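You operate a simulated robot arm through the tools that you are given. There is no shell and no other tool. Be economical: measure what you need, move in short steps, check, and stop when the job is done.

The job below is to be done with a simulated robot arm. You get a single attempt, and the scene is never put back.

TASK
Put things in order on the top of the hobby table. At the end: the blue packet (marked "KALE") stands where the pale bookend stood; the green spool is in the small grey bucket; the pale bookend is on the grey coaster; the orange paint brush is on the brown carton (marked "FUSES"); the orange-rim tube stands on top of the pointed beige block; whatever was shut is shut again. Leave all else as you found it, and nothing knocked over.

It is judged by the outcome, as a careful person would: the job done as asked, and still so three seconds after it is handed in. It fails if anything else is knocked over, pushed out of place, dropped, spilled or broken.

THE ROBOT
A 6-joint arm with a two-finger parallel gripper, fixed in place. Base frame: the origin is at the foot of the arm, x ahead of it, y to its left, z up; the work surface is at about z = 740. Units: mm, rad, N and s.
With the tool pointing down near the work surface it reaches from about 280 to 740 mm from the base axis. Its first joint turns from -1.152 to 1.152 rad. Payload 2.45 kg.
The tool frame sits at the grasp point between the pads (the TCP): z along the fingers, y along the line on which they close. The tips reach 24 mm beyond it. Largest opening 68 mm; finger width 17, thickness 10; the body of the gripper, 40 by 70 mm, starts 41 mm behind the TCP.
Orientation is that of the tool frame in the base frame, as [roll, pitch, yaw] about the fixed x, y, z axes, in that order (R = Rz(yaw) Ry(pitch) Rx(roll)). With the fingers straight down and closing along the base's y, the tool's x points along the base's -x, its y along +y and its z along -z.

THE INTERFACE
- The arm moves only by the tool servo_tool. Its argument "deltas" is one flat list of numbers, 7 for each row, row after row: the opening, from 0 (shut) to 1 (fully open), then the shift along the tool's x, y, z in units of 40 mm (1.0 is 40 mm), then the turn, a rotation vector about the tool's x, y, z in units of 6 degrees (1.0 is 6 degrees). In form: [hand, dx, dy, dz, rx, ry, rz, hand, dx, dy, dz, rx, ry, rz, ...]. A call has 1 to 10 rows; each row shifts and turns the commanded pose from where the row before left it, along the tool's axes as they then stand. A call with a number of a shift or a turn outside -1 to 1 is refused whole. Each row takes 0.2 s and may step no farther than 50 mm and 0.15 rad from the row before; otherwise, or with a gripper value out of range, the whole call is refused. A pose out of reach is approached as far as the arm can. The call stops where the force on the tool passes 40 N (or 10 N more than at its start, if that is more) or the arm is blocked; 0.2 s more then pass. Each finger travels about 108 mm/s and halts on what it meets, pressing with about 32 N; the grip force reading is that of the motor and also rises with nothing between the fingers. The clock runs only during rows and for 0.2 s after the last one: add rows that do not move to give the fingers time. The reply holds the time, the measured pose of the TCP, the force on the tool along the base axes, the opening and the grip force, in the units named above and with some noise.
- Cameras (640 x 400 px; columns grow to the right, rows downward): "scene" is fixed at [167.3, 428.4, 1441.4]; the picture's right is [-0.68, -0.74, 0.00], its down [-0.57, 0.53, -0.63] and it looks along [0.46, -0.43, -0.78] (base axes); focal length 314 px, centre (320, 200). "wrist" rides on the gripper at [84, 11, -75] in the tool frame; the picture's right is [-0.13, 0.99, 0.00], its down [-0.60, -0.08, -0.79] and it looks along [-0.79, -0.10, 0.61] (tool axes); focal length 251 px, centre (320, 200). There is no depth. A picture from a camera that has moved, and an enlarged one, comes with that camera's place and axes in the base frame and with its lens.
- capture(camera): a new picture of that camera. It takes no simulated time.
- zoom(camera, box): a new picture of the part [left, top, right, bottom] of that camera's present view, enlarged. It takes no simulated time.
- job_done(): hands the job in; it is judged then, once.

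Go step by step. Nothing tells you positions but the pictures and the camera data: compare them with the known pose of the tool, close in by small moves and look again before you grip or let go. The budget is 120 turns and 84 pictures, counting those below and the enlarged ones. Unless the task says otherwise, let go and move clear before handing in, and close with one line.

The tools are called after ">>>" by a JSON object that holds its "fn" and its "kwargs". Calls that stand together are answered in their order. servo_tool: Moves the arm, as the interface text tells. Its arguments: {"type":"object","properties":{"deltas":{"type":"array","items":{"type":"number"}}},"required":["deltas"]} The other tools are called the same way: capture (camera) takes a picture; zoom (camera, box) takes an enlarged picture of a part of a camera's view; job_done () hands the job in.

At the start:

```text
clock: 0.0
tcp_pos: [415.7, 131.7, 1125.0]
tool_rot: [3.14, 0.0, -3.142]
wrist_force: [0.1, -0.4, 0.4]
gripper_width: 67.7
finger_force: 0.0
```

scene: 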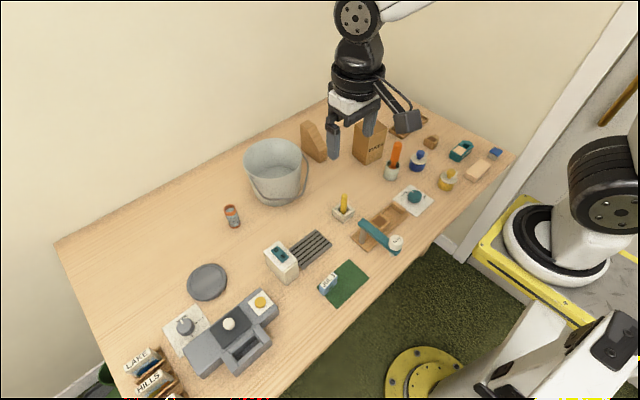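
wrist: 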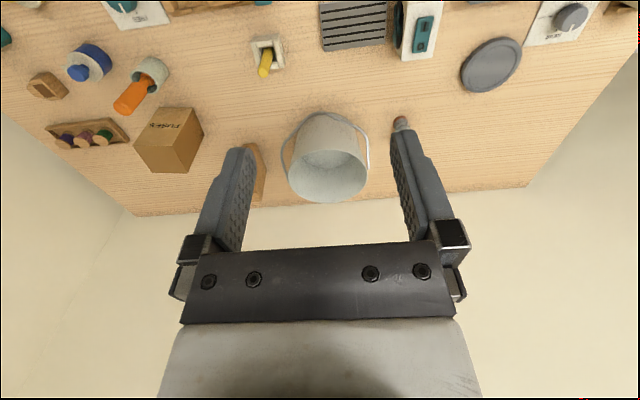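

I see a table with many items, and I need to identify them first. I'll enlarge several areas of the scene view.

>>> {"fn": "zoom", "kwargs": {"camera": "scene", "box": [340, 100, 520, 212]}}

>>> {"fn": "zoom", "kwargs": {"camera": "scene", "box": [210, 180, 430, 317]}}

>>> {"fn": "zoom", "kwargs": {"camera": "scene", "box": [100, 250, 300, 400]}}

>>> {"fn": "zoom", "kwargs": {"camera": "wrist", "box": [0, 0, 320, 200]}}

```text
3.56 times, centred on (430, 156) of scene
camera zoom: at [167.3, 428.4, 1441.4], right [-0.68, -0.74, 0.0], down [-0.57, 0.53, -0.63], along [0.46, -0.43, -0.78], focal length 1118 px, centre (-71, 356)
```

zoom: 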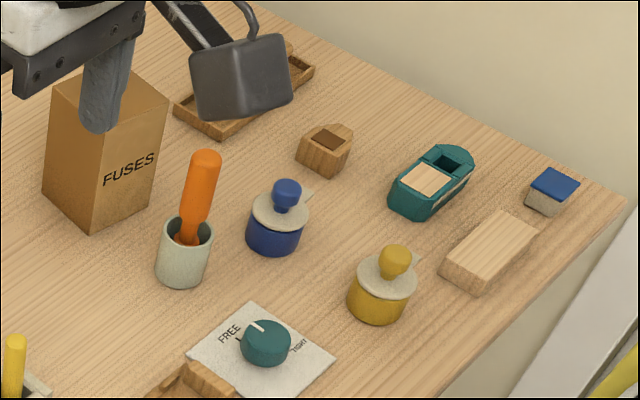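

```text
2.91 times, centred on (320, 248) of scene
camera zoom: at [167.3, 428.4, 1441.4], right [-0.68, -0.74, 0.0], down [-0.57, 0.53, -0.63], along [0.46, -0.43, -0.78], focal length 915 px, centre (320, 59)
```

zoom: 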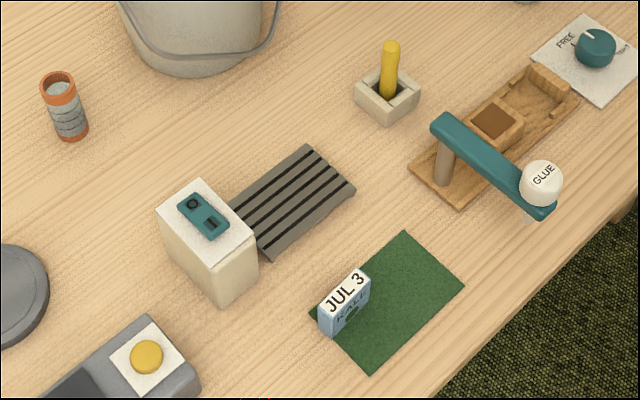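

```text
2.67 times, centred on (200, 325) of scene
camera zoom: at [167.3, 428.4, 1441.4], right [-0.68, -0.74, 0.0], down [-0.57, 0.53, -0.63], along [0.46, -0.43, -0.78], focal length 839 px, centre (640, -133)
```

zoom: 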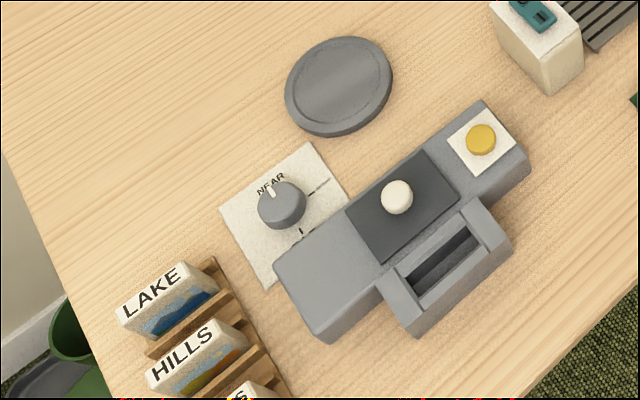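

```text
2.00 times, centred on (160, 100) of wrist
camera zoom: at [331.5, 143.7, 1201.8], right [0.13, 0.99, 0.0], down [0.6, -0.08, 0.79], along [0.79, -0.1, -0.61], focal length 503 px, centre (640, 400)
```

zoom: 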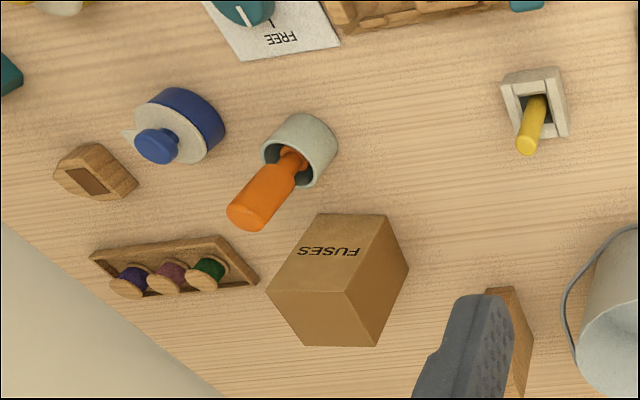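

The zooms are sharp, so I'll enlarge the unclear objects further: the carton and spools, the wedge near the bucket, the pale block, and the small wooden blocks.

>>> {"fn": "zoom", "kwargs": {"camera": "scene", "box": [255, 235, 335, 285]}}

>>> {"fn": "zoom", "kwargs": {"camera": "scene", "box": [240, 110, 352, 180]}}

>>> {"fn": "zoom", "kwargs": {"camera": "scene", "box": [340, 170, 436, 260]}}

>>> {"fn": "zoom", "kwargs": {"camera": "wrist", "box": [320, 0, 640, 200]}}

>>> {"fn": "zoom", "kwargs": {"camera": "wrist", "box": [20, 70, 180, 170]}}

```text
8.00 times, centred on (295, 260) of scene
camera zoom: at [167.3, 428.4, 1441.4], right [-0.68, -0.74, 0.0], down [-0.57, 0.53, -0.63], along [0.46, -0.43, -0.78], focal length 2516 px, centre (520, -280)
```

zoom: 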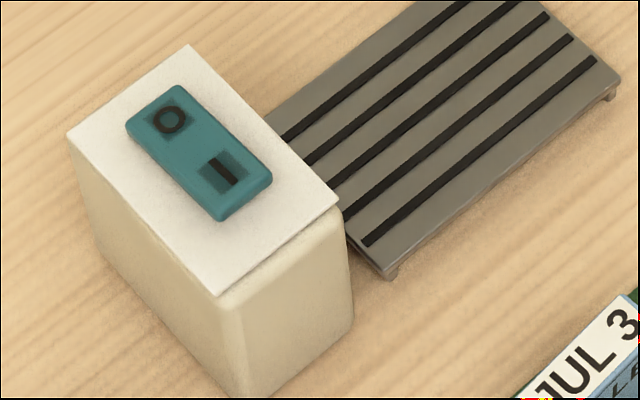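

```text
5.71 times, centred on (296, 145) of scene
camera zoom: at [167.3, 428.4, 1441.4], right [-0.68, -0.74, 0.0], down [-0.57, 0.53, -0.63], along [0.46, -0.43, -0.78], focal length 1797 px, centre (457, 514)
```

zoom: 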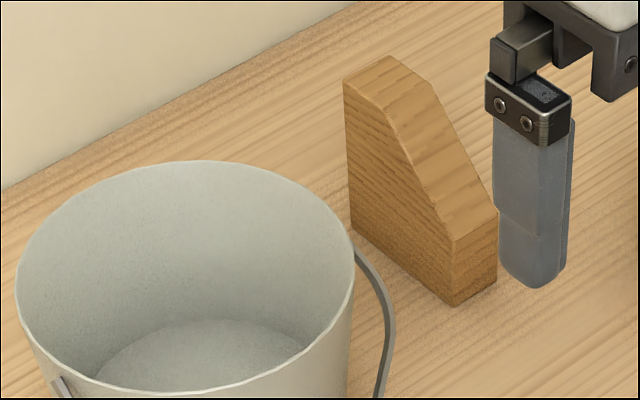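

```text
4.44 times, centred on (388, 215) of scene
camera zoom: at [167.3, 428.4, 1441.4], right [-0.68, -0.74, 0.0], down [-0.57, 0.53, -0.63], along [0.46, -0.43, -0.78], focal length 1398 px, centre (18, 133)
```

zoom: 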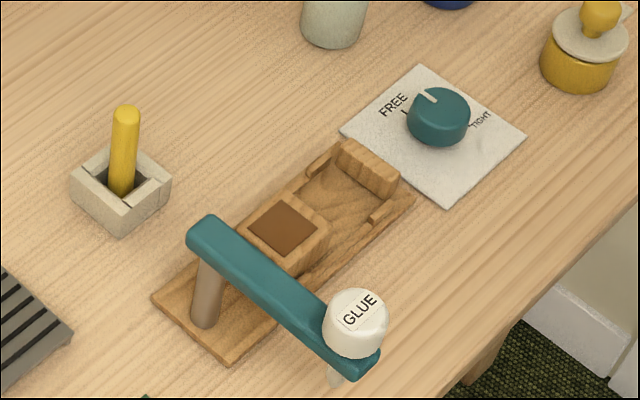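

```text
2.00 times, centred on (480, 100) of wrist
camera zoom: at [331.5, 143.7, 1201.8], right [0.13, 0.99, 0.0], down [0.6, -0.08, 0.79], along [0.79, -0.1, -0.61], focal length 503 px, centre (0, 400)
```

zoom: 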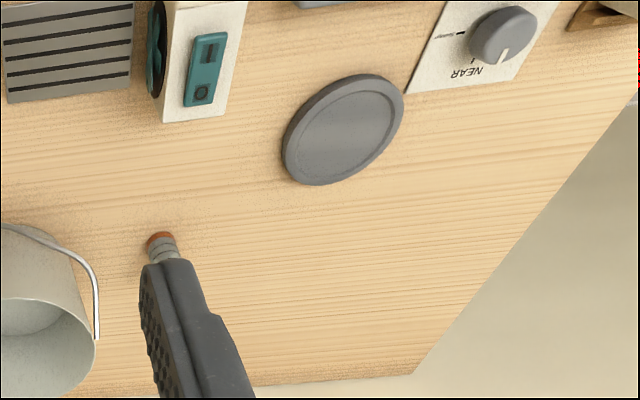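

```text
4.00 times, centred on (100, 120) of wrist
camera zoom: at [331.5, 143.7, 1201.8], right [0.13, 0.99, 0.0], down [0.6, -0.08, 0.79], along [0.79, -0.1, -0.61], focal length 1006 px, centre (1200, 520)
```

zoom: 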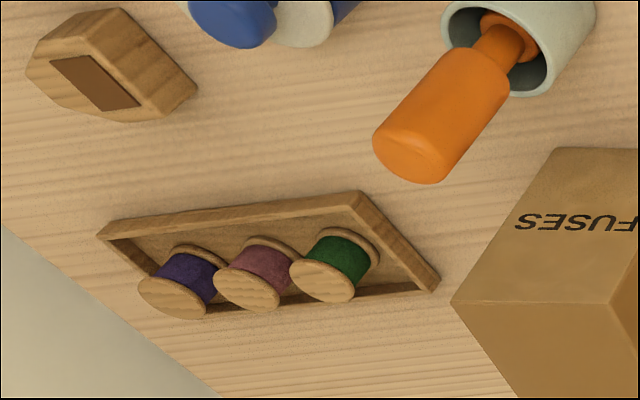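

The tall wedge looks like a bookend, but the "pointed" block and what is shut are unclear. I'll move the wrist camera to the right side for a closer look.

>>> {"fn": "servo_tool", "kwargs": {"deltas": [1, 0.215, -0.955, 0.3, 0, 0, 0, 1, 0.215, -0.955, 0.3, 0, 0, 0, 1, 0.215, -0.955, 0.3, 0, 0, 0, 1, 0.215, -0.955, 0.3, 0, 0, 0, 1, 0.215, -0.955, 0.3, 0, 0, 0, 1, 0.215, -0.955, 0.3, 0, 0, 0, 1, 0.215, -0.955, 0.3, 0, 0, 0, 1, 0.215, -0.955, 0.3, 0, 0, 0, 1, 0.215, -0.955, 0.3, 0, 0, 0, 1, 0.215, -0.955, 0.3, 0, 0, 0]}}

>>> {"fn": "capture", "kwargs": {"camera": "wrist"}}

>>> {"fn": "capture", "kwargs": {"camera": "scene"}}

```text
clock: 2.2
tcp_pos: [327.6, -250.6, 1006.9]
tool_rot: [-3.14, -0.001, -3.142]
wrist_force: [0.4, -0.2, -0.6]
gripper_width: 68.2
finger_force: 0.1
```

```text
72 pictures are left
camera wrist: at [244.1, -239.1, 1083.2], right [0.13, 0.99, 0.0], down [0.6, -0.08, 0.79], along [0.79, -0.1, -0.61], focal length 251 px, centre (320, 200)
```

wrist: 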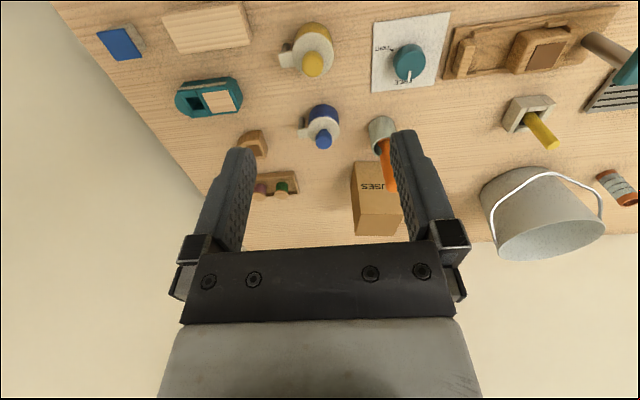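

```text
71 pictures are left
```

scene: 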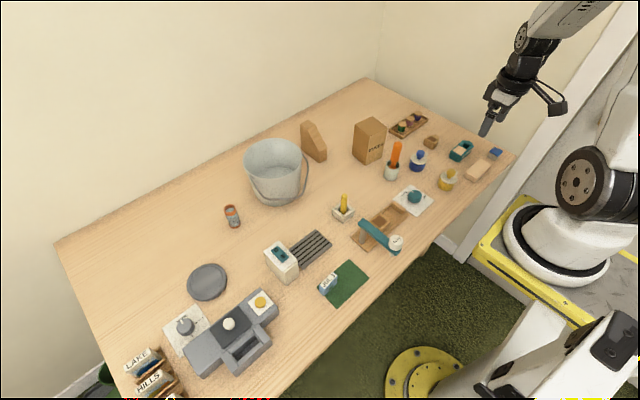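

>>> {"fn": "zoom", "kwargs": {"camera": "wrist", "box": [80, 0, 300, 160]}}

>>> {"fn": "zoom", "kwargs": {"camera": "scene", "box": [350, 100, 446, 185]}}

>>> {"fn": "zoom", "kwargs": {"camera": "wrist", "box": [430, 0, 640, 120]}}

```text
2.50 times, centred on (190, 80) of wrist
camera zoom: at [244.1, -239.1, 1083.2], right [0.13, 0.99, 0.0], down [0.6, -0.08, 0.79], along [0.79, -0.1, -0.61], focal length 629 px, centre (645, 500)
```

zoom: 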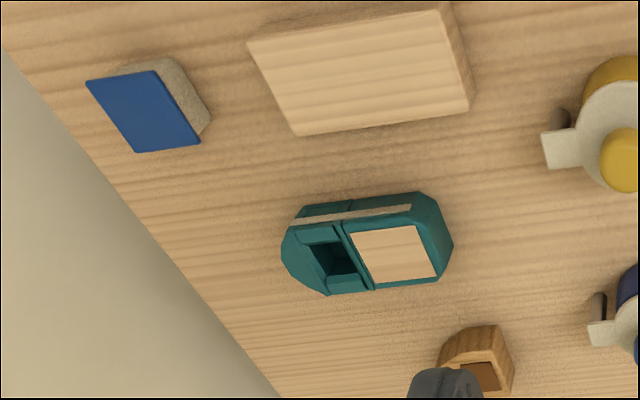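

```text
4.71 times, centred on (398, 142) of scene
camera zoom: at [167.3, 428.4, 1441.4], right [-0.68, -0.74, 0.0], down [-0.57, 0.53, -0.63], along [0.46, -0.43, -0.78], focal length 1480 px, centre (-47, 471)
```

zoom: 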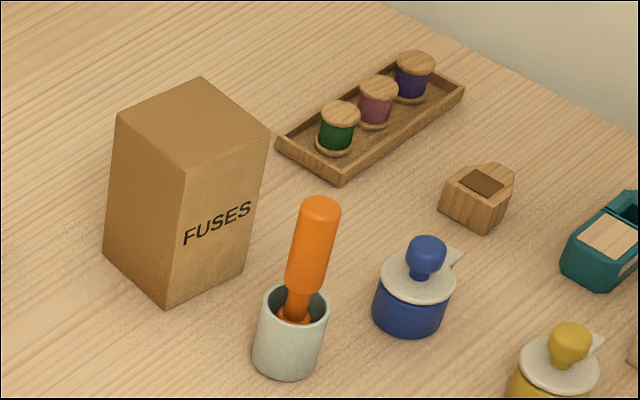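

```text
3.05 times, centred on (535, 60) of wrist
camera zoom: at [244.1, -239.1, 1083.2], right [0.13, 0.99, 0.0], down [0.6, -0.08, 0.79], along [0.79, -0.1, -0.61], focal length 766 px, centre (-335, 627)
```

zoom: 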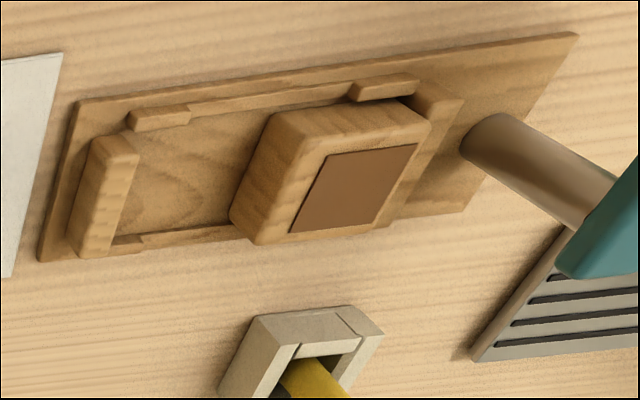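

The pointed beige block is the small house-shaped one, and the spools stand upright in a tray. Next I'll check the LAKE/HILLS rack, the flat pale block, and the grey machine for anything that is shut or hidden.

>>> {"fn": "zoom", "kwargs": {"camera": "scene", "box": [110, 330, 222, 400]}}

>>> {"fn": "zoom", "kwargs": {"camera": "scene", "box": [420, 130, 516, 190]}}

>>> {"fn": "zoom", "kwargs": {"camera": "scene", "box": [170, 285, 290, 380]}}

>>> {"fn": "zoom", "kwargs": {"camera": "scene", "box": [215, 120, 335, 240]}}

```text
5.71 times, centred on (166, 365) of scene
camera zoom: at [167.3, 428.4, 1441.4], right [-0.68, -0.74, 0.0], down [-0.57, 0.53, -0.63], along [0.46, -0.43, -0.78], focal length 1797 px, centre (1200, -743)
```

zoom: 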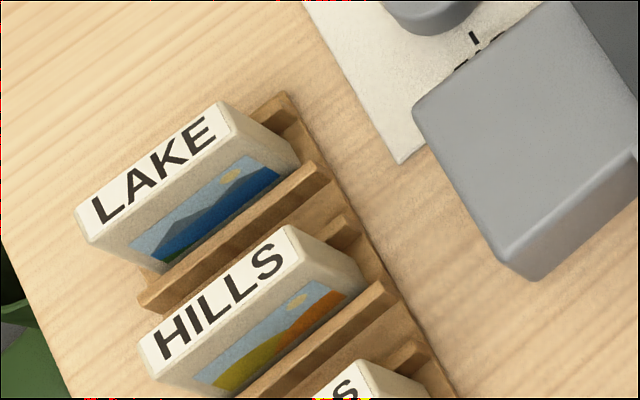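

```text
6.67 times, centred on (468, 160) of scene
camera zoom: at [167.3, 428.4, 1441.4], right [-0.68, -0.74, 0.0], down [-0.57, 0.53, -0.63], along [0.46, -0.43, -0.78], focal length 2097 px, centre (-667, 467)
```

zoom: 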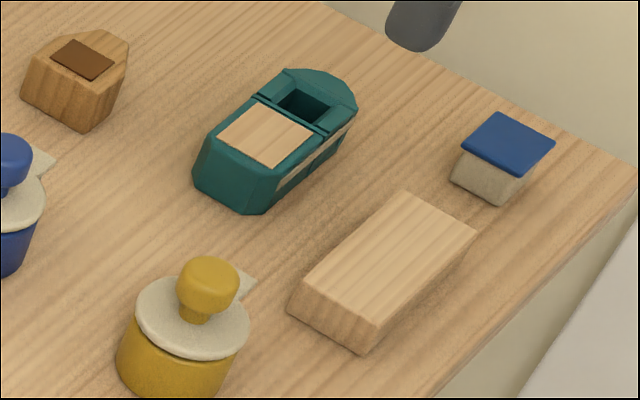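

```text
4.21 times, centred on (230, 332) of scene
camera zoom: at [167.3, 428.4, 1441.4], right [-0.68, -0.74, 0.0], down [-0.57, 0.53, -0.63], along [0.46, -0.43, -0.78], focal length 1324 px, centre (699, -358)
```

zoom: 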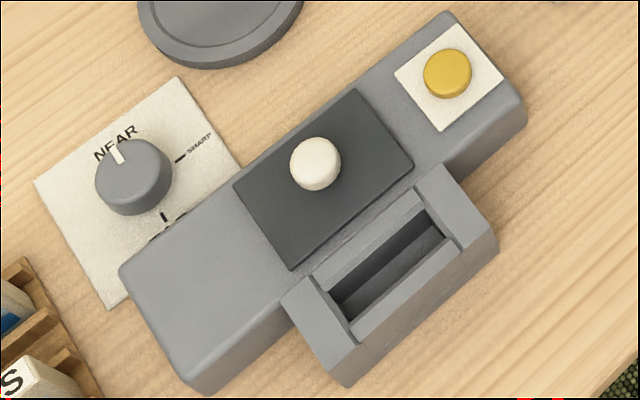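

```text
3.33 times, centred on (275, 180) of scene
camera zoom: at [167.3, 428.4, 1441.4], right [-0.68, -0.74, 0.0], down [-0.57, 0.53, -0.63], along [0.46, -0.43, -0.78], focal length 1048 px, centre (470, 267)
```

zoom: 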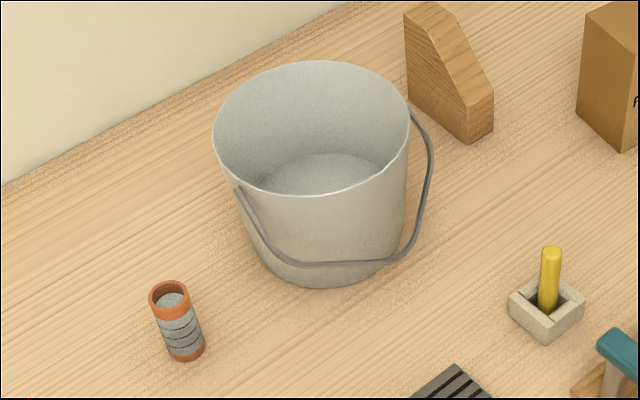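

The only bookend-shaped thing is the tall wedge, at about (736,-70), 33 thick in y and 49–102 mm high. I'll move over to it for a closer wrist picture.

>>> {"fn": "servo_tool", "kwargs": {"deltas": [1, -0.73, 0.4525, 0.19, 0, 0, 0, 1, -0.73, 0.4525, 0.19, 0, 0, 0, 1, -0.73, 0.4525, 0.19, 0, 0, 0, 1, -0.73, 0.4525, 0.19, 0, 0, 0, 1, -0.73, 0.4525, 0.19, 0, 0, 0, 1, -0.73, 0.4525, 0.19, 0, 0, 0, 1, -0.73, 0.4525, 0.19, 0, 0, 0, 1, -0.73, 0.4525, 0.19, 0, 0, 0, 1, -0.73, 0.4525, 0.19, 0, 0, 0, 1, -0.73, 0.4525, 0.19, 0, 0, 0]}}

>>> {"fn": "capture", "kwargs": {"camera": "wrist"}}

```text
clock: 4.4
tcp_pos: [622.2, -69.9, 929.2]
tool_rot: [3.141, 0.0, 3.14]
wrist_force: [-1.1, 0.5, -0.1]
gripper_width: 68.0
finger_force: 0.0
```

```text
63 pictures are left
camera wrist: at [538.1, -57.7, 1005.8], right [0.13, 0.99, 0.0], down [0.6, -0.08, 0.79], along [0.79, -0.1, -0.61], focal length 251 px, centre (320, 200)
```

wrist: 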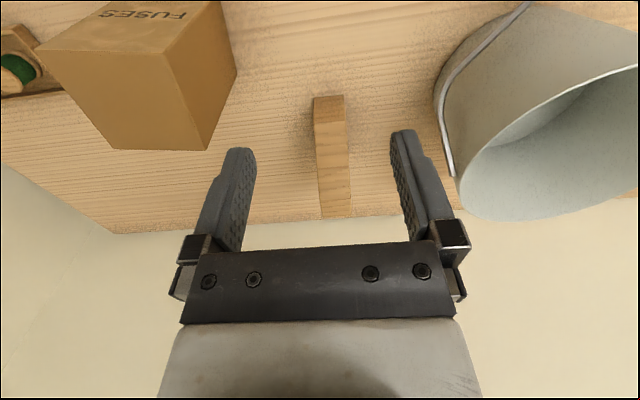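

The wrist view confirms the bookend: front edge at x≈691, y from -86 to -52. I'll move out over x≈727, descend to z≈804 and stop to check.

>>> {"fn": "servo_tool", "kwargs": {"deltas": [1, -0.875, 0.01, 0, 0, 0, 0, 1, -0.875, 0.01, 0, 0, 0, 0, 1, -0.875, 0, 0, 0, 0, 0, 1, 0, 0, 0.8, 0, 0, 0, 1, 0, 0, 0.8, 0, 0, 0, 1, 0, 0, 0.8, 0, 0, 0, 1, 0, 0, 0.7, 0, 0, 0, 1, 0, 0, 0, 0, 0, 0]}}

>>> {"fn": "capture", "kwargs": {"camera": "scene"}}

```text
clock: 6.2
tcp_pos: [725.9, -68.1, 806.2]
tool_rot: [-3.141, 0.0, -3.141]
wrist_force: [0.9, 0.5, -0.1]
gripper_width: 67.9
finger_force: 0.1
```

```text
62 pictures are left
```

scene: 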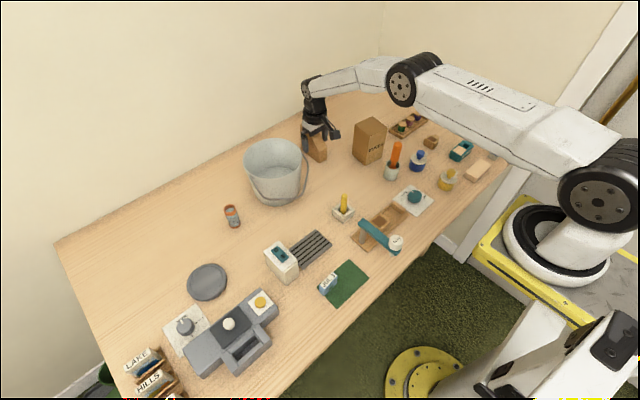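

The fingers straddle the bookend. I'll grip, lift and check.

>>> {"fn": "servo_tool", "kwargs": {"deltas": [0, 0, 0, 0, 0, 0, 0, 0, 0, 0, 0, 0, 0, 0, 0, 0, 0, 0, 0, 0, 0, 0, 0, 0, -0.25, 0, 0, 0, 0, 0, 0, -0.5, 0, 0, 0, 0, 0, 0, -0.8, 0, 0, 0, 0, 0, 0, -0.8, 0, 0, 0, 0, 0.5, 0, -0.8, 0, 0, 0, 0, 0.5, 0, -0.8, 0, 0, 0]}}

>>> {"fn": "capture", "kwargs": {"camera": "wrist"}}

```text
clock: 8.2
tcp_pos: [687.4, -72.0, 963.5]
tool_rot: [-3.141, -0.001, 3.141]
wrist_force: [-0.2, 0.5, -2.6]
gripper_width: 33.8
finger_force: 31.9
```

```text
61 pictures are left
camera wrist: at [603.2, -59.0, 1040.6], right [0.13, 0.99, 0.0], down [0.6, -0.08, 0.79], along [0.79, -0.1, -0.61], focal length 251 px, centre (320, 200)
```

wrist: 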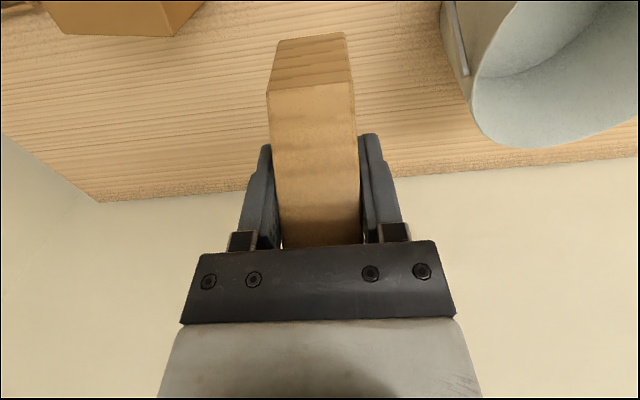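

Held upright. I'll carry it over toward the coaster, well above the bucket rim.

>>> {"fn": "servo_tool", "kwargs": {"deltas": [0, 0.25, 0.95, -0.1, 0, 0, 0, 0, 0.25, 1, -0.1, 0, 0, 0, 0, 0.25, 1, 0, 0, 0, 0, 0, 0.25, 1, 0, 0, 0, 0, 0, 0.25, 1, 0, 0, 0, 0, 0, 0.25, 1, 0, 0, 0, 0, 0, 0.25, 1, 0, 0, 0, 0, 0, 0.25, 1, 0, 0, 0, 0, 0, 0.25, 1, 0, 0, 0, 0, 0, 0.25, 1, 0, 0, 0, 0]}}

>>> {"fn": "servo_tool", "kwargs": {"deltas": [0, 0.25, 1, 0, 0, 0, 0, 0, 0.25, 0.9, 0.3, 0, 0, 0, 0, 0, 0.2, 0.8, 0, 0, 0, 0, 0, 0, 0.8, 0, 0, 0]}}

>>> {"fn": "capture", "kwargs": {"camera": "wrist"}}

>>> {"fn": "capture", "kwargs": {"camera": "scene"}}

```text
clock: 10.4
tcp_pos: [586.0, 327.5, 974.3]
tool_rot: [-3.141, -0.001, -3.141]
wrist_force: [0.0, 0.0, -2.4]
gripper_width: 33.7
finger_force: 32.2
```

```text
clock: 11.4
tcp_pos: [568.0, 414.0, 894.9]
tool_rot: [-3.141, 0.0, -3.14]
wrist_force: [0.3, 0.9, -2.7]
gripper_width: 33.9
finger_force: 31.7
```

```text
60 pictures are left
camera wrist: at [483.1, 425.9, 970.4], right [0.13, 0.99, 0.0], down [0.6, -0.08, 0.79], along [0.79, -0.1, -0.61], focal length 251 px, centre (320, 200)
```

wrist: 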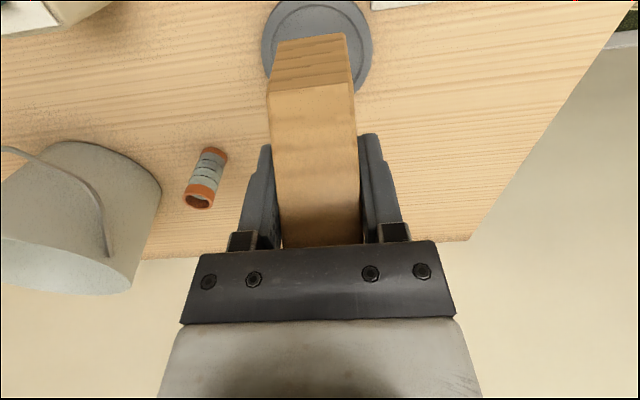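

```text
59 pictures are left
```

scene: 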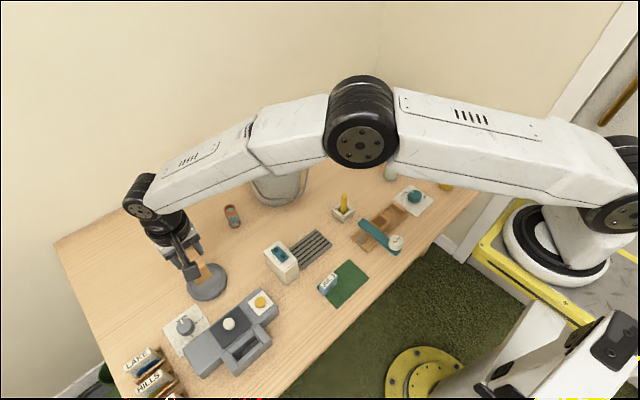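

The coaster centre is at (570,412). I'll put the TCP at (561,412) so the bookend is centred, then lower to near contact.

>>> {"fn": "servo_tool", "kwargs": {"deltas": [0, 0.16, -0.05, 0.5, 0, 0, 0, 0, 0, 0, 0.7, 0, 0, 0, 0, 0, 0, 0.55, 0, 0, 0, 0, 0, 0, 0, 0, 0, 0]}}

>>> {"fn": "zoom", "kwargs": {"camera": "scene", "box": [160, 230, 256, 310]}}

```text
clock: 12.4
tcp_pos: [559.6, 411.5, 824.8]
tool_rot: [3.142, -0.001, 3.142]
wrist_force: [-0.4, 0.3, -2.4]
gripper_width: 33.6
finger_force: 31.9
```

```text
5.00 times, centred on (208, 270) of scene
camera zoom: at [167.3, 428.4, 1441.4], right [-0.68, -0.74, 0.0], down [-0.57, 0.53, -0.63], along [0.46, -0.43, -0.78], focal length 1573 px, centre (880, -150)
```

zoom: 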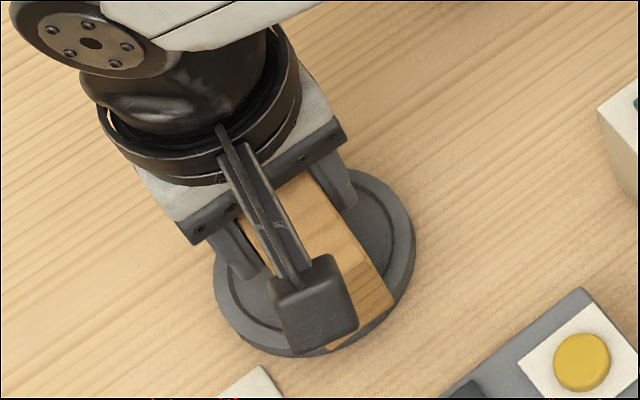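

The bookend's front is close to the near rim, so I'll shift 4 mm outward and then lower in small steps until contact.

>>> {"fn": "servo_tool", "kwargs": {"deltas": [0, -0.1, 0, 0, 0, 0, 0, 0, 0, 0, 0.08, 0, 0, 0, 0, 0, 0, 0.08, 0, 0, 0, 0, 0, 0, 0.05, 0, 0, 0]}}

>>> {"fn": "zoom", "kwargs": {"camera": "scene", "box": [160, 230, 256, 310]}}

```text
clock: 13.4
tcp_pos: [564.8, 412.4, 820.8]
tool_rot: [3.138, 0.005, 3.14]
wrist_force: [-7.3, -8.8, 30.1]
gripper_width: 34.1
finger_force: 32.4
```

```text
5.00 times, centred on (208, 270) of scene
camera zoom: at [166.6, 427.8, 1441.7], right [-0.68, -0.74, 0.0], down [-0.57, 0.53, -0.63], along [0.46, -0.43, -0.78], focal length 1573 px, centre (880, -150)
```

zoom: 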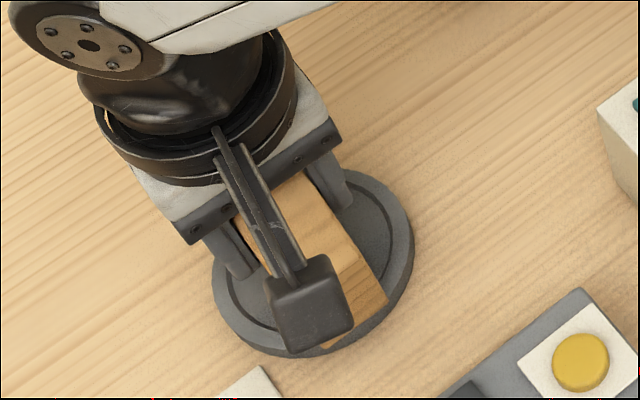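

Contact is made with 30 N. I'll relieve the press, open, and rise straight up.

>>> {"fn": "servo_tool", "kwargs": {"deltas": [0, 0, 0, -0.09, 0, 0, 0, 0.2, 0, 0, 0, 0, 0, 0, 0.65, 0, 0, 0, 0, 0, 0, 1, 0, 0, 0, 0, 0, 0, 1, 0, 0, 0, 0, 0, 0, 1, 0, 0, -0.8, 0, 0, 0, 1, 0, 0, -0.8, 0, 0, 0, 1, 0, 0, -1, 0, 0, 0]}}

>>> {"fn": "capture", "kwargs": {"camera": "scene"}}

>>> {"fn": "capture", "kwargs": {"camera": "wrist"}}

```text
clock: 15.2
tcp_pos: [564.4, 409.3, 923.5]
tool_rot: [-3.141, 0.0, 3.14]
wrist_force: [0.7, 0.4, -0.2]
gripper_width: 68.2
finger_force: 0.2
```

```text
56 pictures are left
```

scene: 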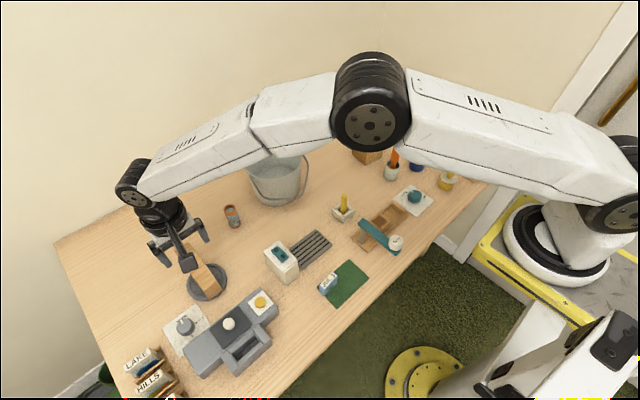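

```text
55 pictures are left
camera wrist: at [480.4, 422.3, 1000.1], right [0.13, 0.99, 0.0], down [0.6, -0.08, 0.79], along [0.79, -0.1, -0.61], focal length 251 px, centre (320, 200)
```

wrist: 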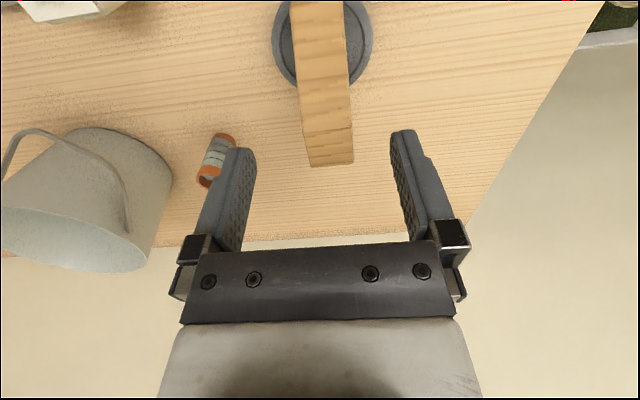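

The bookend stands on the coaster. Next I'll go to the blue KALE packet near (377,213) and look.

>>> {"fn": "servo_tool", "kwargs": {"deltas": [1, 0.66, -0.49, 0.06, 0, 0, 0, 1, 0.66, -0.49, 0.06, 0, 0, 0, 1, 0.66, -0.49, 0.06, 0, 0, 0, 1, 0.66, -0.49, 0.06, 0, 0, 0, 1, 0.66, -0.49, 0.06, 0, 0, 0, 1, 0.66, -0.49, 0.06, 0, 0, 0, 1, 0.66, -0.49, 0.06, 0, 0, 0, 1, 0.66, -0.49, 0.06, 0, 0, 0, 1, 0.66, -0.49, 0.06, 0, 0, 0, 1, 0.66, -0.49, 0.06, 0, 0, 0]}}

>>> {"fn": "capture", "kwargs": {"camera": "wrist"}}

>>> {"fn": "zoom", "kwargs": {"camera": "scene", "box": [300, 260, 380, 310]}}

```text
clock: 17.4
tcp_pos: [300.4, 213.1, 899.5]
tool_rot: [-3.142, 0.0, 3.141]
wrist_force: [-0.6, 0.0, -0.4]
gripper_width: 68.0
finger_force: 0.0
```

```text
54 pictures are left
camera wrist: at [216.1, 225.5, 975.6], right [0.13, 0.99, 0.0], down [0.6, -0.08, 0.79], along [0.79, -0.1, -0.61], focal length 251 px, centre (320, 200)
```

wrist: 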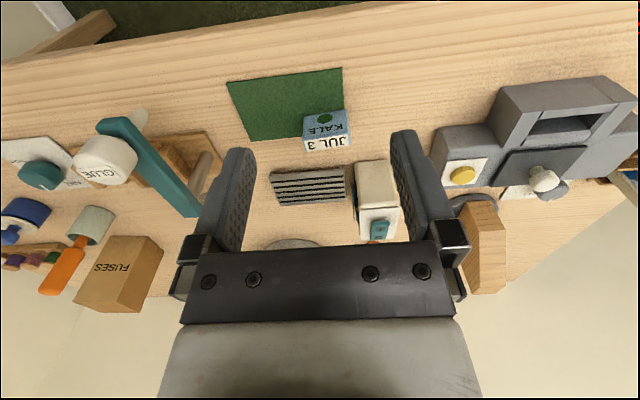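

```text
8.00 times, centred on (340, 285) of scene
camera zoom: at [167.3, 428.4, 1441.4], right [-0.68, -0.74, 0.0], down [-0.57, 0.53, -0.63], along [0.46, -0.43, -0.78], focal length 2516 px, centre (160, -480)
```

zoom: 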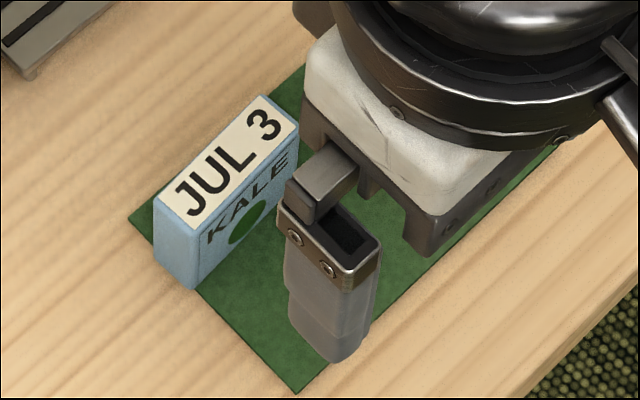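

The packet is about 15 thick in x (368–383), 43 wide in y (189–232) and 42 high. I'll descend with the fingers on its two y sides.

>>> {"fn": "servo_tool", "kwargs": {"deltas": [1, -0.94, -0.03, 0, 0, 0, 0, 1, -0.94, -0.03, 0, 0, 0, 0, 1, 0, 0, 0.8, 0, 0, 0, 1, 0, 0, 0.8, 0, 0, 0, 1, 0, 0, 0.8, 0, 0, 0, 1, 0, 0, 0.6, 0, 0, 0, 1, 0, 0, 0.2, 0, 0, 0]}}

>>> {"fn": "zoom", "kwargs": {"camera": "scene", "box": [300, 245, 380, 305]}}

>>> {"fn": "zoom", "kwargs": {"camera": "wrist", "box": [160, 40, 480, 240]}}

```text
clock: 19.0
tcp_pos: [376.7, 213.4, 771.9]
tool_rot: [3.14, -0.001, 3.142]
wrist_force: [0.2, 0.7, 0.3]
gripper_width: 67.8
finger_force: 0.0
```

```text
6.67 times, centred on (340, 275) of scene
camera zoom: at [167.3, 428.4, 1441.4], right [-0.68, -0.74, 0.0], down [-0.57, 0.53, -0.63], along [0.46, -0.43, -0.78], focal length 2097 px, centre (187, -300)
```

zoom: 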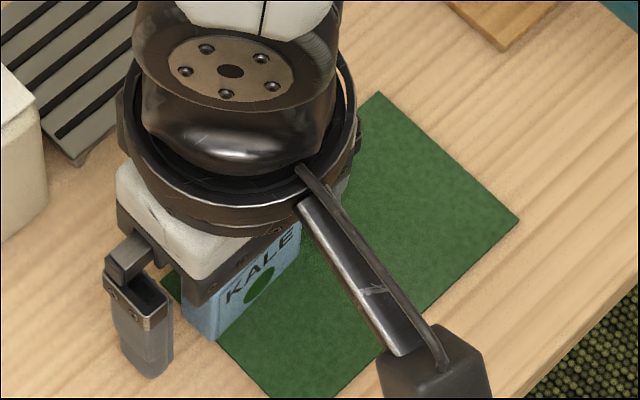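

```text
2.00 times, centred on (320, 140) of wrist
camera zoom: at [291.5, 226.1, 848.8], right [0.13, 0.99, 0.0], down [0.6, -0.08, 0.79], along [0.79, -0.1, -0.61], focal length 503 px, centre (320, 320)
```

zoom: 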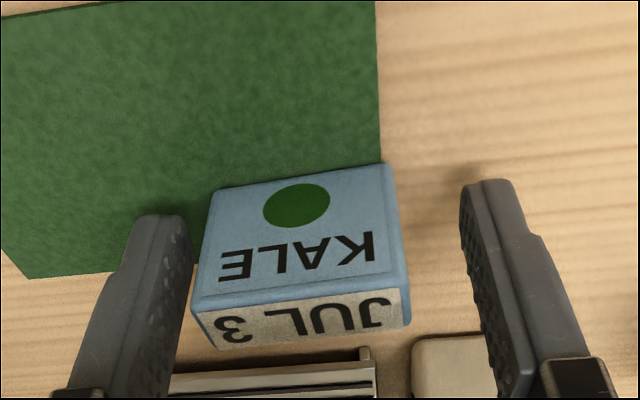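

The packet is centred at y≈210, so I'll shift 3 mm right, close, and lift.

>>> {"fn": "servo_tool", "kwargs": {"deltas": [1, 0.02, -0.08, 0, 0, 0, 0, 0, 0, 0, 0, 0, 0, 0, 0, 0, 0, 0, 0, 0, 0, 0, 0, 0, 0, 0, 0, 0, 0, 0, 0, -0.2, 0, 0, 0, 0, 0, 0, -0.6, 0, 0, 0, 0, 0, 0, -0.9, 0, 0, 0, 0, 0, 0, -1, 0, 0, 0, 0, 0, 0, -1, 0, 0, 0]}}

>>> {"fn": "zoom", "kwargs": {"camera": "wrist", "box": [160, 40, 480, 240]}}

```text
clock: 21.0
tcp_pos: [374.0, 210.5, 919.4]
tool_rot: [-3.142, 0.001, -3.141]
wrist_force: [-0.2, 0.4, -0.3]
gripper_width: 45.2
finger_force: 32.0
```

```text
2.00 times, centred on (320, 140) of wrist
camera zoom: at [290.2, 222.0, 996.2], right [0.13, 0.99, 0.0], down [0.6, -0.08, 0.79], along [0.79, -0.1, -0.61], focal length 503 px, centre (320, 320)
```

zoom: 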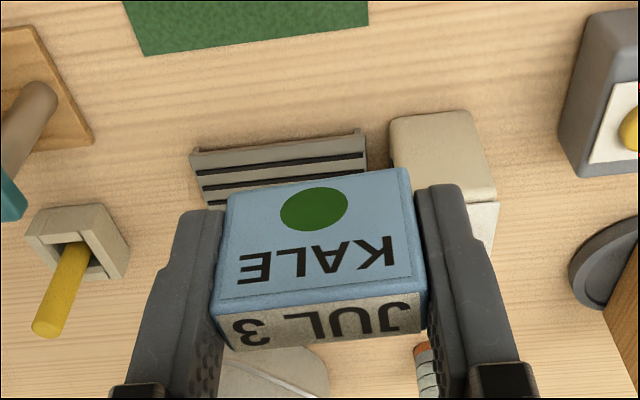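

Held well. I'll carry it to the bookend's old place, keeping clear of the bucket.

>>> {"fn": "servo_tool", "kwargs": {"deltas": [0, -0.5, -1, 0, 0, 0, 0, 0, -0.5, -1, 0, 0, 0, 0, 0, -0.5, -1, 0, 0, 0, 0, 0, -0.5, -1, 0, 0, 0, 0, 0, -0.5, -1, 0, 0, 0, 0, 0, -0.98, -0.4, 0, 0, 0, 0, 0, -0.98, -0.4, 0, 0, 0, 0, 0, -0.98, -0.4, 0, 0, 0, 0, 0, -0.98, -0.4, 0, 0, 0, 0, 0, -0.98, -0.4, 0, 0, 0, 0]}}

>>> {"fn": "servo_tool", "kwargs": {"deltas": [0, -0.85, 0, 0.6, 0, 0, 0, 0, -0.78, 0, 0.6, 0, 0, 0, 0, 0, 0, 0.8, 0, 0, 0, 0, 0, 0, 0.8, 0, 0, 0, 0, 0, 0, 0.6, 0, 0, 0, 0, 0, 0, 0, 0, 0, 0]}}

>>> {"fn": "capture", "kwargs": {"camera": "scene"}}

>>> {"fn": "capture", "kwargs": {"camera": "wrist"}}

```text
clock: 23.2
tcp_pos: [669.9, -71.3, 920.6]
tool_rot: [-3.141, -0.001, 3.141]
wrist_force: [-0.1, 0.4, 0.0]
gripper_width: 45.2
finger_force: 32.0
```

```text
clock: 24.6
tcp_pos: [735.0, -72.0, 784.8]
tool_rot: [-3.141, 0.0, -3.141]
wrist_force: [0.0, 0.2, -0.1]
gripper_width: 44.8
finger_force: 31.9
```

```text
49 pictures are left
```

scene: 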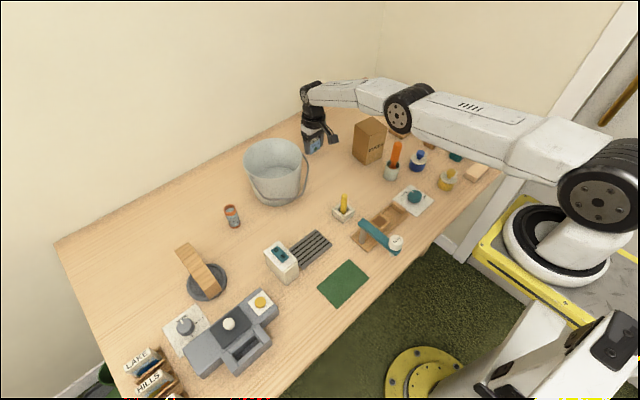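

```text
48 pictures are left
camera wrist: at [651.3, -58.6, 860.7], right [0.13, 0.99, 0.0], down [0.6, -0.08, 0.79], along [0.79, -0.1, -0.61], focal length 251 px, centre (320, 200)
```

wrist: 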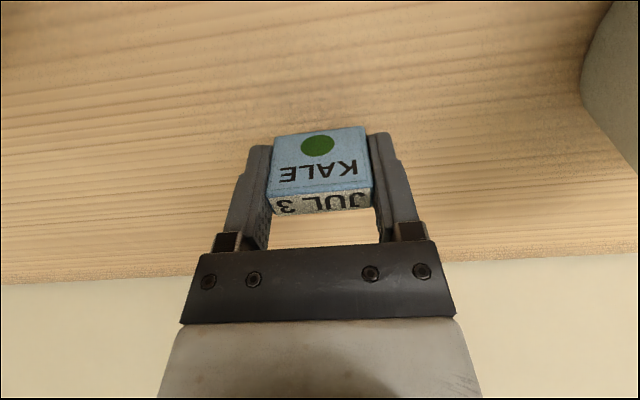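

In place over the spot; about 14 mm to go. Lowering in small steps until contact shows.

>>> {"fn": "servo_tool", "kwargs": {"deltas": [0, 0, 0.03, 0.25, 0, 0, 0, 0, 0, 0, 0.06, 0, 0, 0, 0, 0, 0, 0.04, 0, 0, 0]}}

```text
clock: 25.4
tcp_pos: [734.2, -69.2, 772.7]
tool_rot: [-3.139, 0.0, 3.141]
wrist_force: [0.1, 0.5, 0.6]
gripper_width: 44.7
finger_force: 32.1
```

>>> {"fn": "servo_tool", "kwargs": {"deltas": [0, 0, 0, 0.04, 0, 0, 0, 0, 0, 0, 0.04, 0, 0, 0, 0, 0, 0, 0.02, 0, 0, 0]}}

```text
clock: 26.2
tcp_pos: [732.4, -68.6, 769.5]
tool_rot: [-3.14, 0.003, 3.141]
wrist_force: [-4.2, 0.5, 12.0]
gripper_width: 44.9
finger_force: 31.7
out of reach, approached as far as the arm can: row 1
```

Contact at z≈769.5. Releasing and rising.

>>> {"fn": "servo_tool", "kwargs": {"deltas": [0, 0, 0, -0.03, 0, 0, 0, 0.8, 0, 0, 0, 0, 0, 0, 1, 0, 0, 0, 0, 0, 0, 1, 0, 0, 0, 0, 0, 0, 1, 0, 0, -0.5, 0, 0, 0, 1, 0, 0, -0.9, 0, 0, 0, 1, 0.6, 0, -0.8, 0, 0, 0, 1, 1, 0, -0.6, 0, 0, 0]}}

>>> {"fn": "capture", "kwargs": {"camera": "wrist"}}

```text
clock: 28.0
tcp_pos: [667.8, -68.3, 881.4]
tool_rot: [-3.141, 0.002, -3.141]
wrist_force: [-0.7, -0.2, -0.1]
gripper_width: 68.2
finger_force: 0.1
```

```text
47 pictures are left
camera wrist: at [583.9, -56.3, 959.0], right [0.13, 0.99, 0.0], down [0.6, -0.08, 0.79], along [0.79, -0.1, -0.61], focal length 251 px, centre (320, 200)
```

wrist: 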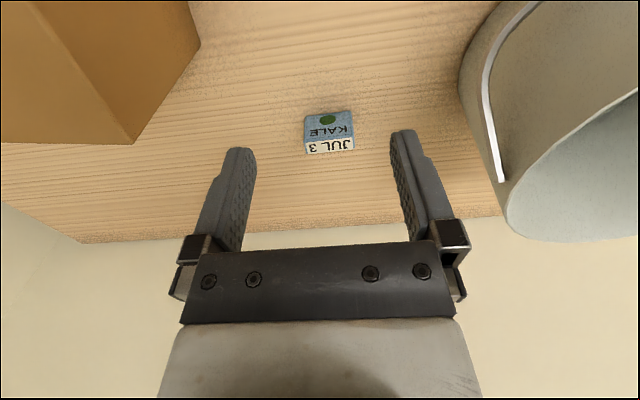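

KALE stands in place. Next is the green spool at about (613,-360), top z≈779, with neighbours along y. I'll rise, turn the gripper 90° to close along x, and move above it.

>>> {"fn": "servo_tool", "kwargs": {"deltas": [1, 0, 0, -1, 0, 0, 0, 1, 0, 0, -1, 0, 0, 0, 1, 0, 0, 0, 0, 0, 1, 1, 0, 0, 0, 0, 0, 1, 1, 0, 0, 0, 0, 0, 1, 1, 0, 0, 0, 0, 0, 1, 1, 0, 0, 0, 0, 0, 1, 1, 0, 0, 0, 0, 0, 1, 1, 0, 0, 0, 0, 0, 1, 1, 0, 0, 0, 0, 0, 1]}}

>>> {"fn": "servo_tool", "kwargs": {"deltas": [1, 0, 0, 0, 0, 0, 1, 1, 0, 0, 0, 0, 0, 1, 1, 0, 0, 0, 0, 0, 1, 1, 0, 0, 0, 0, 0, 1, 1, 0, 0, 0, 0, 0, 1, 1, 0, 0, 0, 0, 0, 1, 1, 0, 0, 0, 0, 0, 1]}}

>>> {"fn": "servo_tool", "kwargs": {"deltas": [1, -0.875, -0.175, 0, 0, 0, 0, 1, -0.875, -0.175, 0, 0, 0, 0, 1, -0.875, -0.175, 0, 0, 0, 0, 1, -0.875, -0.175, 0, 0, 0, 0, 1, -0.875, -0.175, 0, 0, 0, 0, 1, -0.875, -0.175, 0, 0, 0, 0, 1, -0.875, -0.175, 0.3, 0, 0, 0, 1, 0, -0.175, 0.6, 0, 0, 0]}}

>>> {"fn": "capture", "kwargs": {"camera": "wrist"}}

```text
clock: 30.2
tcp_pos: [667.8, -69.1, 960.5]
tool_rot: [-3.141, 0.0, 2.302]
wrist_force: [-0.6, 0.2, 0.2]
gripper_width: 68.0
finger_force: 0.1
```

```text
clock: 31.8
tcp_pos: [668.9, -68.5, 961.6]
tool_rot: [3.14, -0.002, 1.57]
wrist_force: [0.0, 0.4, 0.1]
gripper_width: 67.8
finger_force: 0.0
```

```text
clock: 33.6
tcp_pos: [611.8, -312.8, 925.6]
tool_rot: [3.141, 0.0, 1.571]
wrist_force: [0.4, 0.4, -1.1]
gripper_width: 68.2
finger_force: 0.1
```

```text
46 pictures are left
camera wrist: at [622.7, -227.2, 1001.2], right [0.99, -0.13, 0.0], down [-0.08, -0.6, 0.79], along [-0.1, -0.79, -0.61], focal length 251 px, centre (320, 200)
```

wrist: 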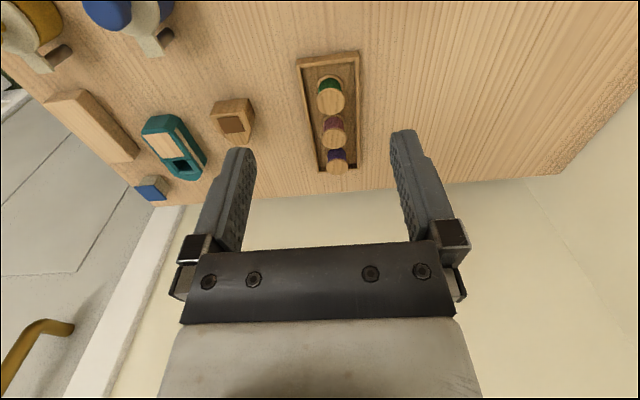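

The green spool is at (615,-360). I'll move above it and down to about z=800, then check alignment.

>>> {"fn": "servo_tool", "kwargs": {"deltas": [1, -0.6, 0.04, 0.3, 0, 0, 0, 1, -0.59, 0.04, 0.4, 0, 0, 0, 1, 0, 0, 0.8, 0, 0, 0, 1, 0, 0, 0.8, 0, 0, 0, 1, 0, 0, 0.8, 0, 0, 0, 1, 0, 0, 0, 0, 0, 0]}}

>>> {"fn": "capture", "kwargs": {"camera": "wrist"}}

>>> {"fn": "zoom", "kwargs": {"camera": "scene", "box": [350, 80, 446, 160]}}

```text
clock: 35.0
tcp_pos: [614.8, -361.5, 801.5]
tool_rot: [3.141, 0.0, 1.57]
wrist_force: [0.7, -0.5, 0.3]
gripper_width: 67.9
finger_force: 0.1
```

```text
45 pictures are left
camera wrist: at [625.8, -276.5, 877.3], right [0.99, -0.13, 0.0], down [-0.08, -0.6, 0.79], along [-0.1, -0.79, -0.61], focal length 251 px, centre (320, 200)
```

wrist: 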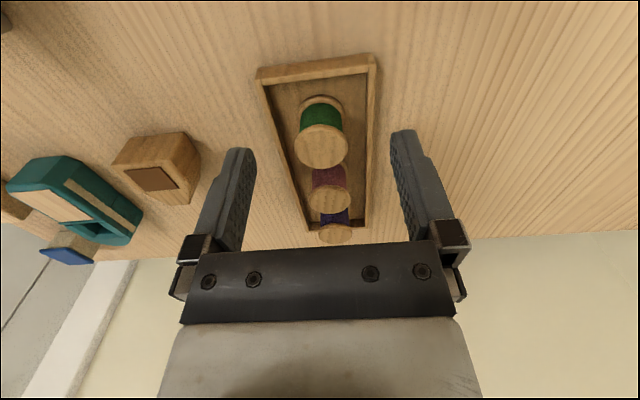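

```text
5.00 times, centred on (398, 120) of scene
camera zoom: at [167.3, 428.4, 1441.4], right [-0.68, -0.74, 0.0], down [-0.57, 0.53, -0.63], along [0.46, -0.43, -0.78], focal length 1573 px, centre (-70, 600)
```

zoom: 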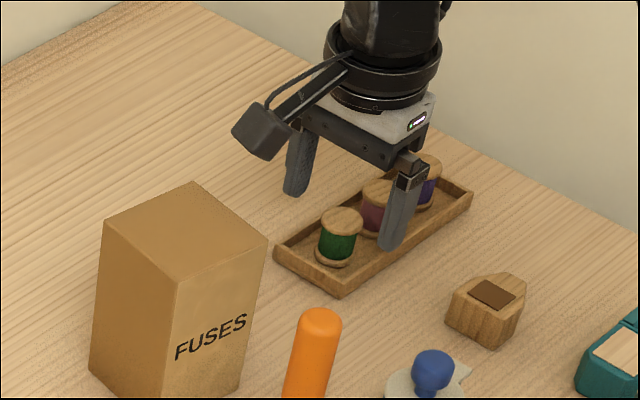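

Alignment is good. I want the tray wall height before closing the fingers above it, so I'll take one enlargement.

>>> {"fn": "zoom", "kwargs": {"camera": "wrist", "box": [240, 40, 400, 140]}}

```text
4.00 times, centred on (320, 90) of wrist
camera zoom: at [625.8, -276.5, 877.3], right [0.99, -0.13, 0.0], down [-0.08, -0.6, 0.79], along [-0.1, -0.79, -0.61], focal length 1006 px, centre (320, 640)
```

zoom: 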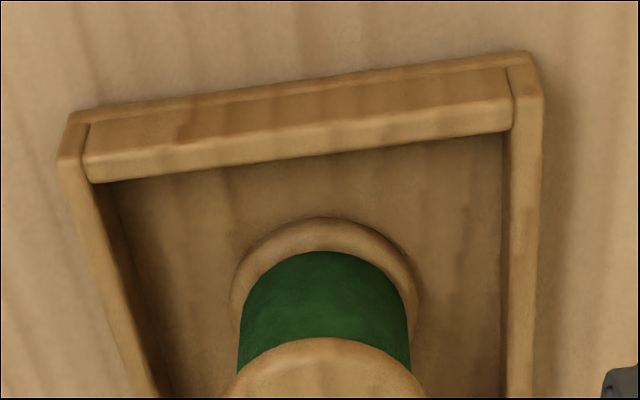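

The tray wall top is about 754, so tips must stay above 757. I'll go to TCP z≈782.5, close on the top disc, and lift a little.

>>> {"fn": "servo_tool", "kwargs": {"deltas": [1, 0.05, 0.01, 0.25, 0, 0, 0, 1, 0, 0, 0.22, 0, 0, 0, 0, 0, 0, 0, 0, 0, 0, 0, 0, 0, 0, 0, 0, 0, 0, 0, 0, 0, 0, 0, 0, 0, 0, 0, -0.1, 0, 0, 0, 0, 0, 0, -0.3, 0, 0, 0, 0, 0, 0, -0.5, 0, 0, 0]}}

>>> {"fn": "capture", "kwargs": {"camera": "wrist"}}

```text
clock: 36.8
tcp_pos: [615.3, -358.4, 818.5]
tool_rot: [-3.141, -0.001, 1.57]
wrist_force: [-0.7, -0.7, 0.2]
gripper_width: 24.0
finger_force: 32.1
```

```text
42 pictures are left
camera wrist: at [626.9, -272.7, 894.4], right [0.99, -0.13, 0.0], down [-0.08, -0.6, 0.79], along [-0.1, -0.79, -0.61], focal length 251 px, centre (320, 200)
```

wrist: 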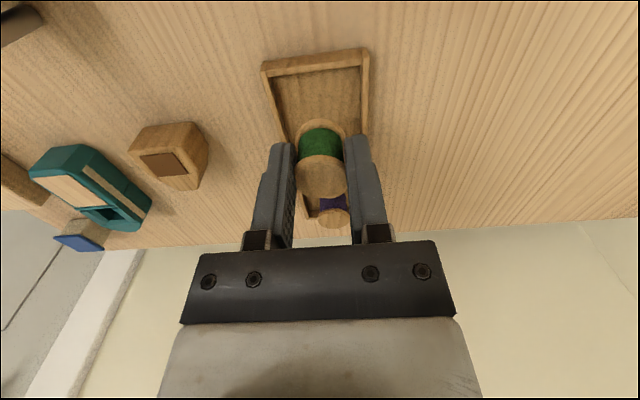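

The spool is held. I'll lift high, turn back to the normal yaw, and head for the bucket.

>>> {"fn": "servo_tool", "kwargs": {"deltas": [0, 0, 0, -0.9, 0, 0, 0, 0, 0, 0, -0.9, 0, 0, 0, 0, 0, 0, -1, 0, 0, 0, 0, 0, 0, -1, 0, 0, 0, 0, 0, 0, 0, 0, 0, -1, 0, 0, 0, 0, 0, 0, -1, 0, 0, 0, 0, 0, 0, -1, 0, 0, 0, 0, 0, 0, -1, 0, 0, 0, 0, 0, 0, -1, 0, 0, 0, 0, 0, 0, -1]}}

>>> {"fn": "servo_tool", "kwargs": {"deltas": [0, 0, 0, 0, 0, 0, -1, 0, 0, 0, 0, 0, 0, -1, 0, 0, 0, 0, 0, 0, -1, 0, 0, 0, 0, 0, 0, -1, 0, 0, 0, 0, 0, 0, -1, 0, 0, 0, 0, 0, 0, -1, 0, 0, 0, 0, 0, 0, -1, 0, 0, 0, 0, 0, 0, -1, 0, 0, 0, 0, 0, 0, -1]}}

>>> {"fn": "servo_tool", "kwargs": {"deltas": [0, 0, 1, 0, 0, 0, 0, 0, 0, 1, 0, 0, 0, 0, 0, 0, 1, 0, 0, 0, 0, 0, 0, 1, 0, 0, 0, 0, 0, 0, 1, 0, 0, 0, 0, 0, 0, 1, 0, 0, 0, 0, 0, 0, 1, 0, 0, 0, 0, 0, 0, 1, 0, 0, 0, 0, 0, 0, 1, 0, 0, 0, 0, 0, 0, 1, 0, 0, 0, 0]}}

>>> {"fn": "capture", "kwargs": {"camera": "wrist"}}

```text
clock: 39.0
tcp_pos: [616.2, -359.7, 971.0]
tool_rot: [3.14, 0.0, 2.201]
wrist_force: [-0.2, 0.0, -1.2]
gripper_width: 23.5
finger_force: 31.9
```

```text
clock: 41.0
tcp_pos: [615.1, -360.3, 969.4]
tool_rot: [3.141, 0.0, -3.138]
wrist_force: [-0.1, 0.1, -0.5]
gripper_width: 24.8
finger_force: 31.7
```

```text
clock: 43.2
tcp_pos: [616.6, 40.0, 971.6]
tool_rot: [3.141, -0.001, 3.141]
wrist_force: [1.0, 0.1, -0.2]
gripper_width: 25.0
finger_force: 31.5
```

```text
41 pictures are left
camera wrist: at [532.3, 52.7, 1047.6], right [0.13, 0.99, 0.0], down [0.6, -0.08, 0.79], along [0.79, -0.1, -0.61], focal length 251 px, centre (320, 200)
```

wrist: 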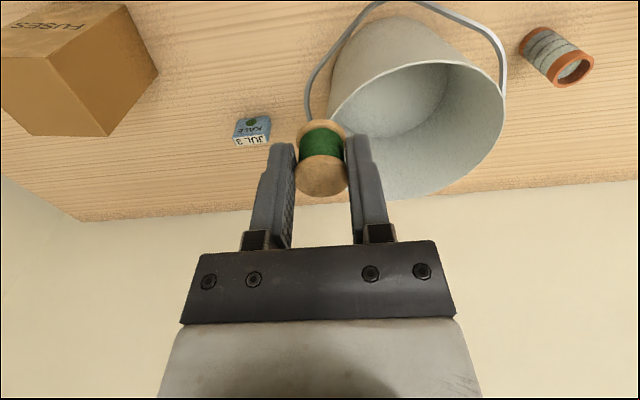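

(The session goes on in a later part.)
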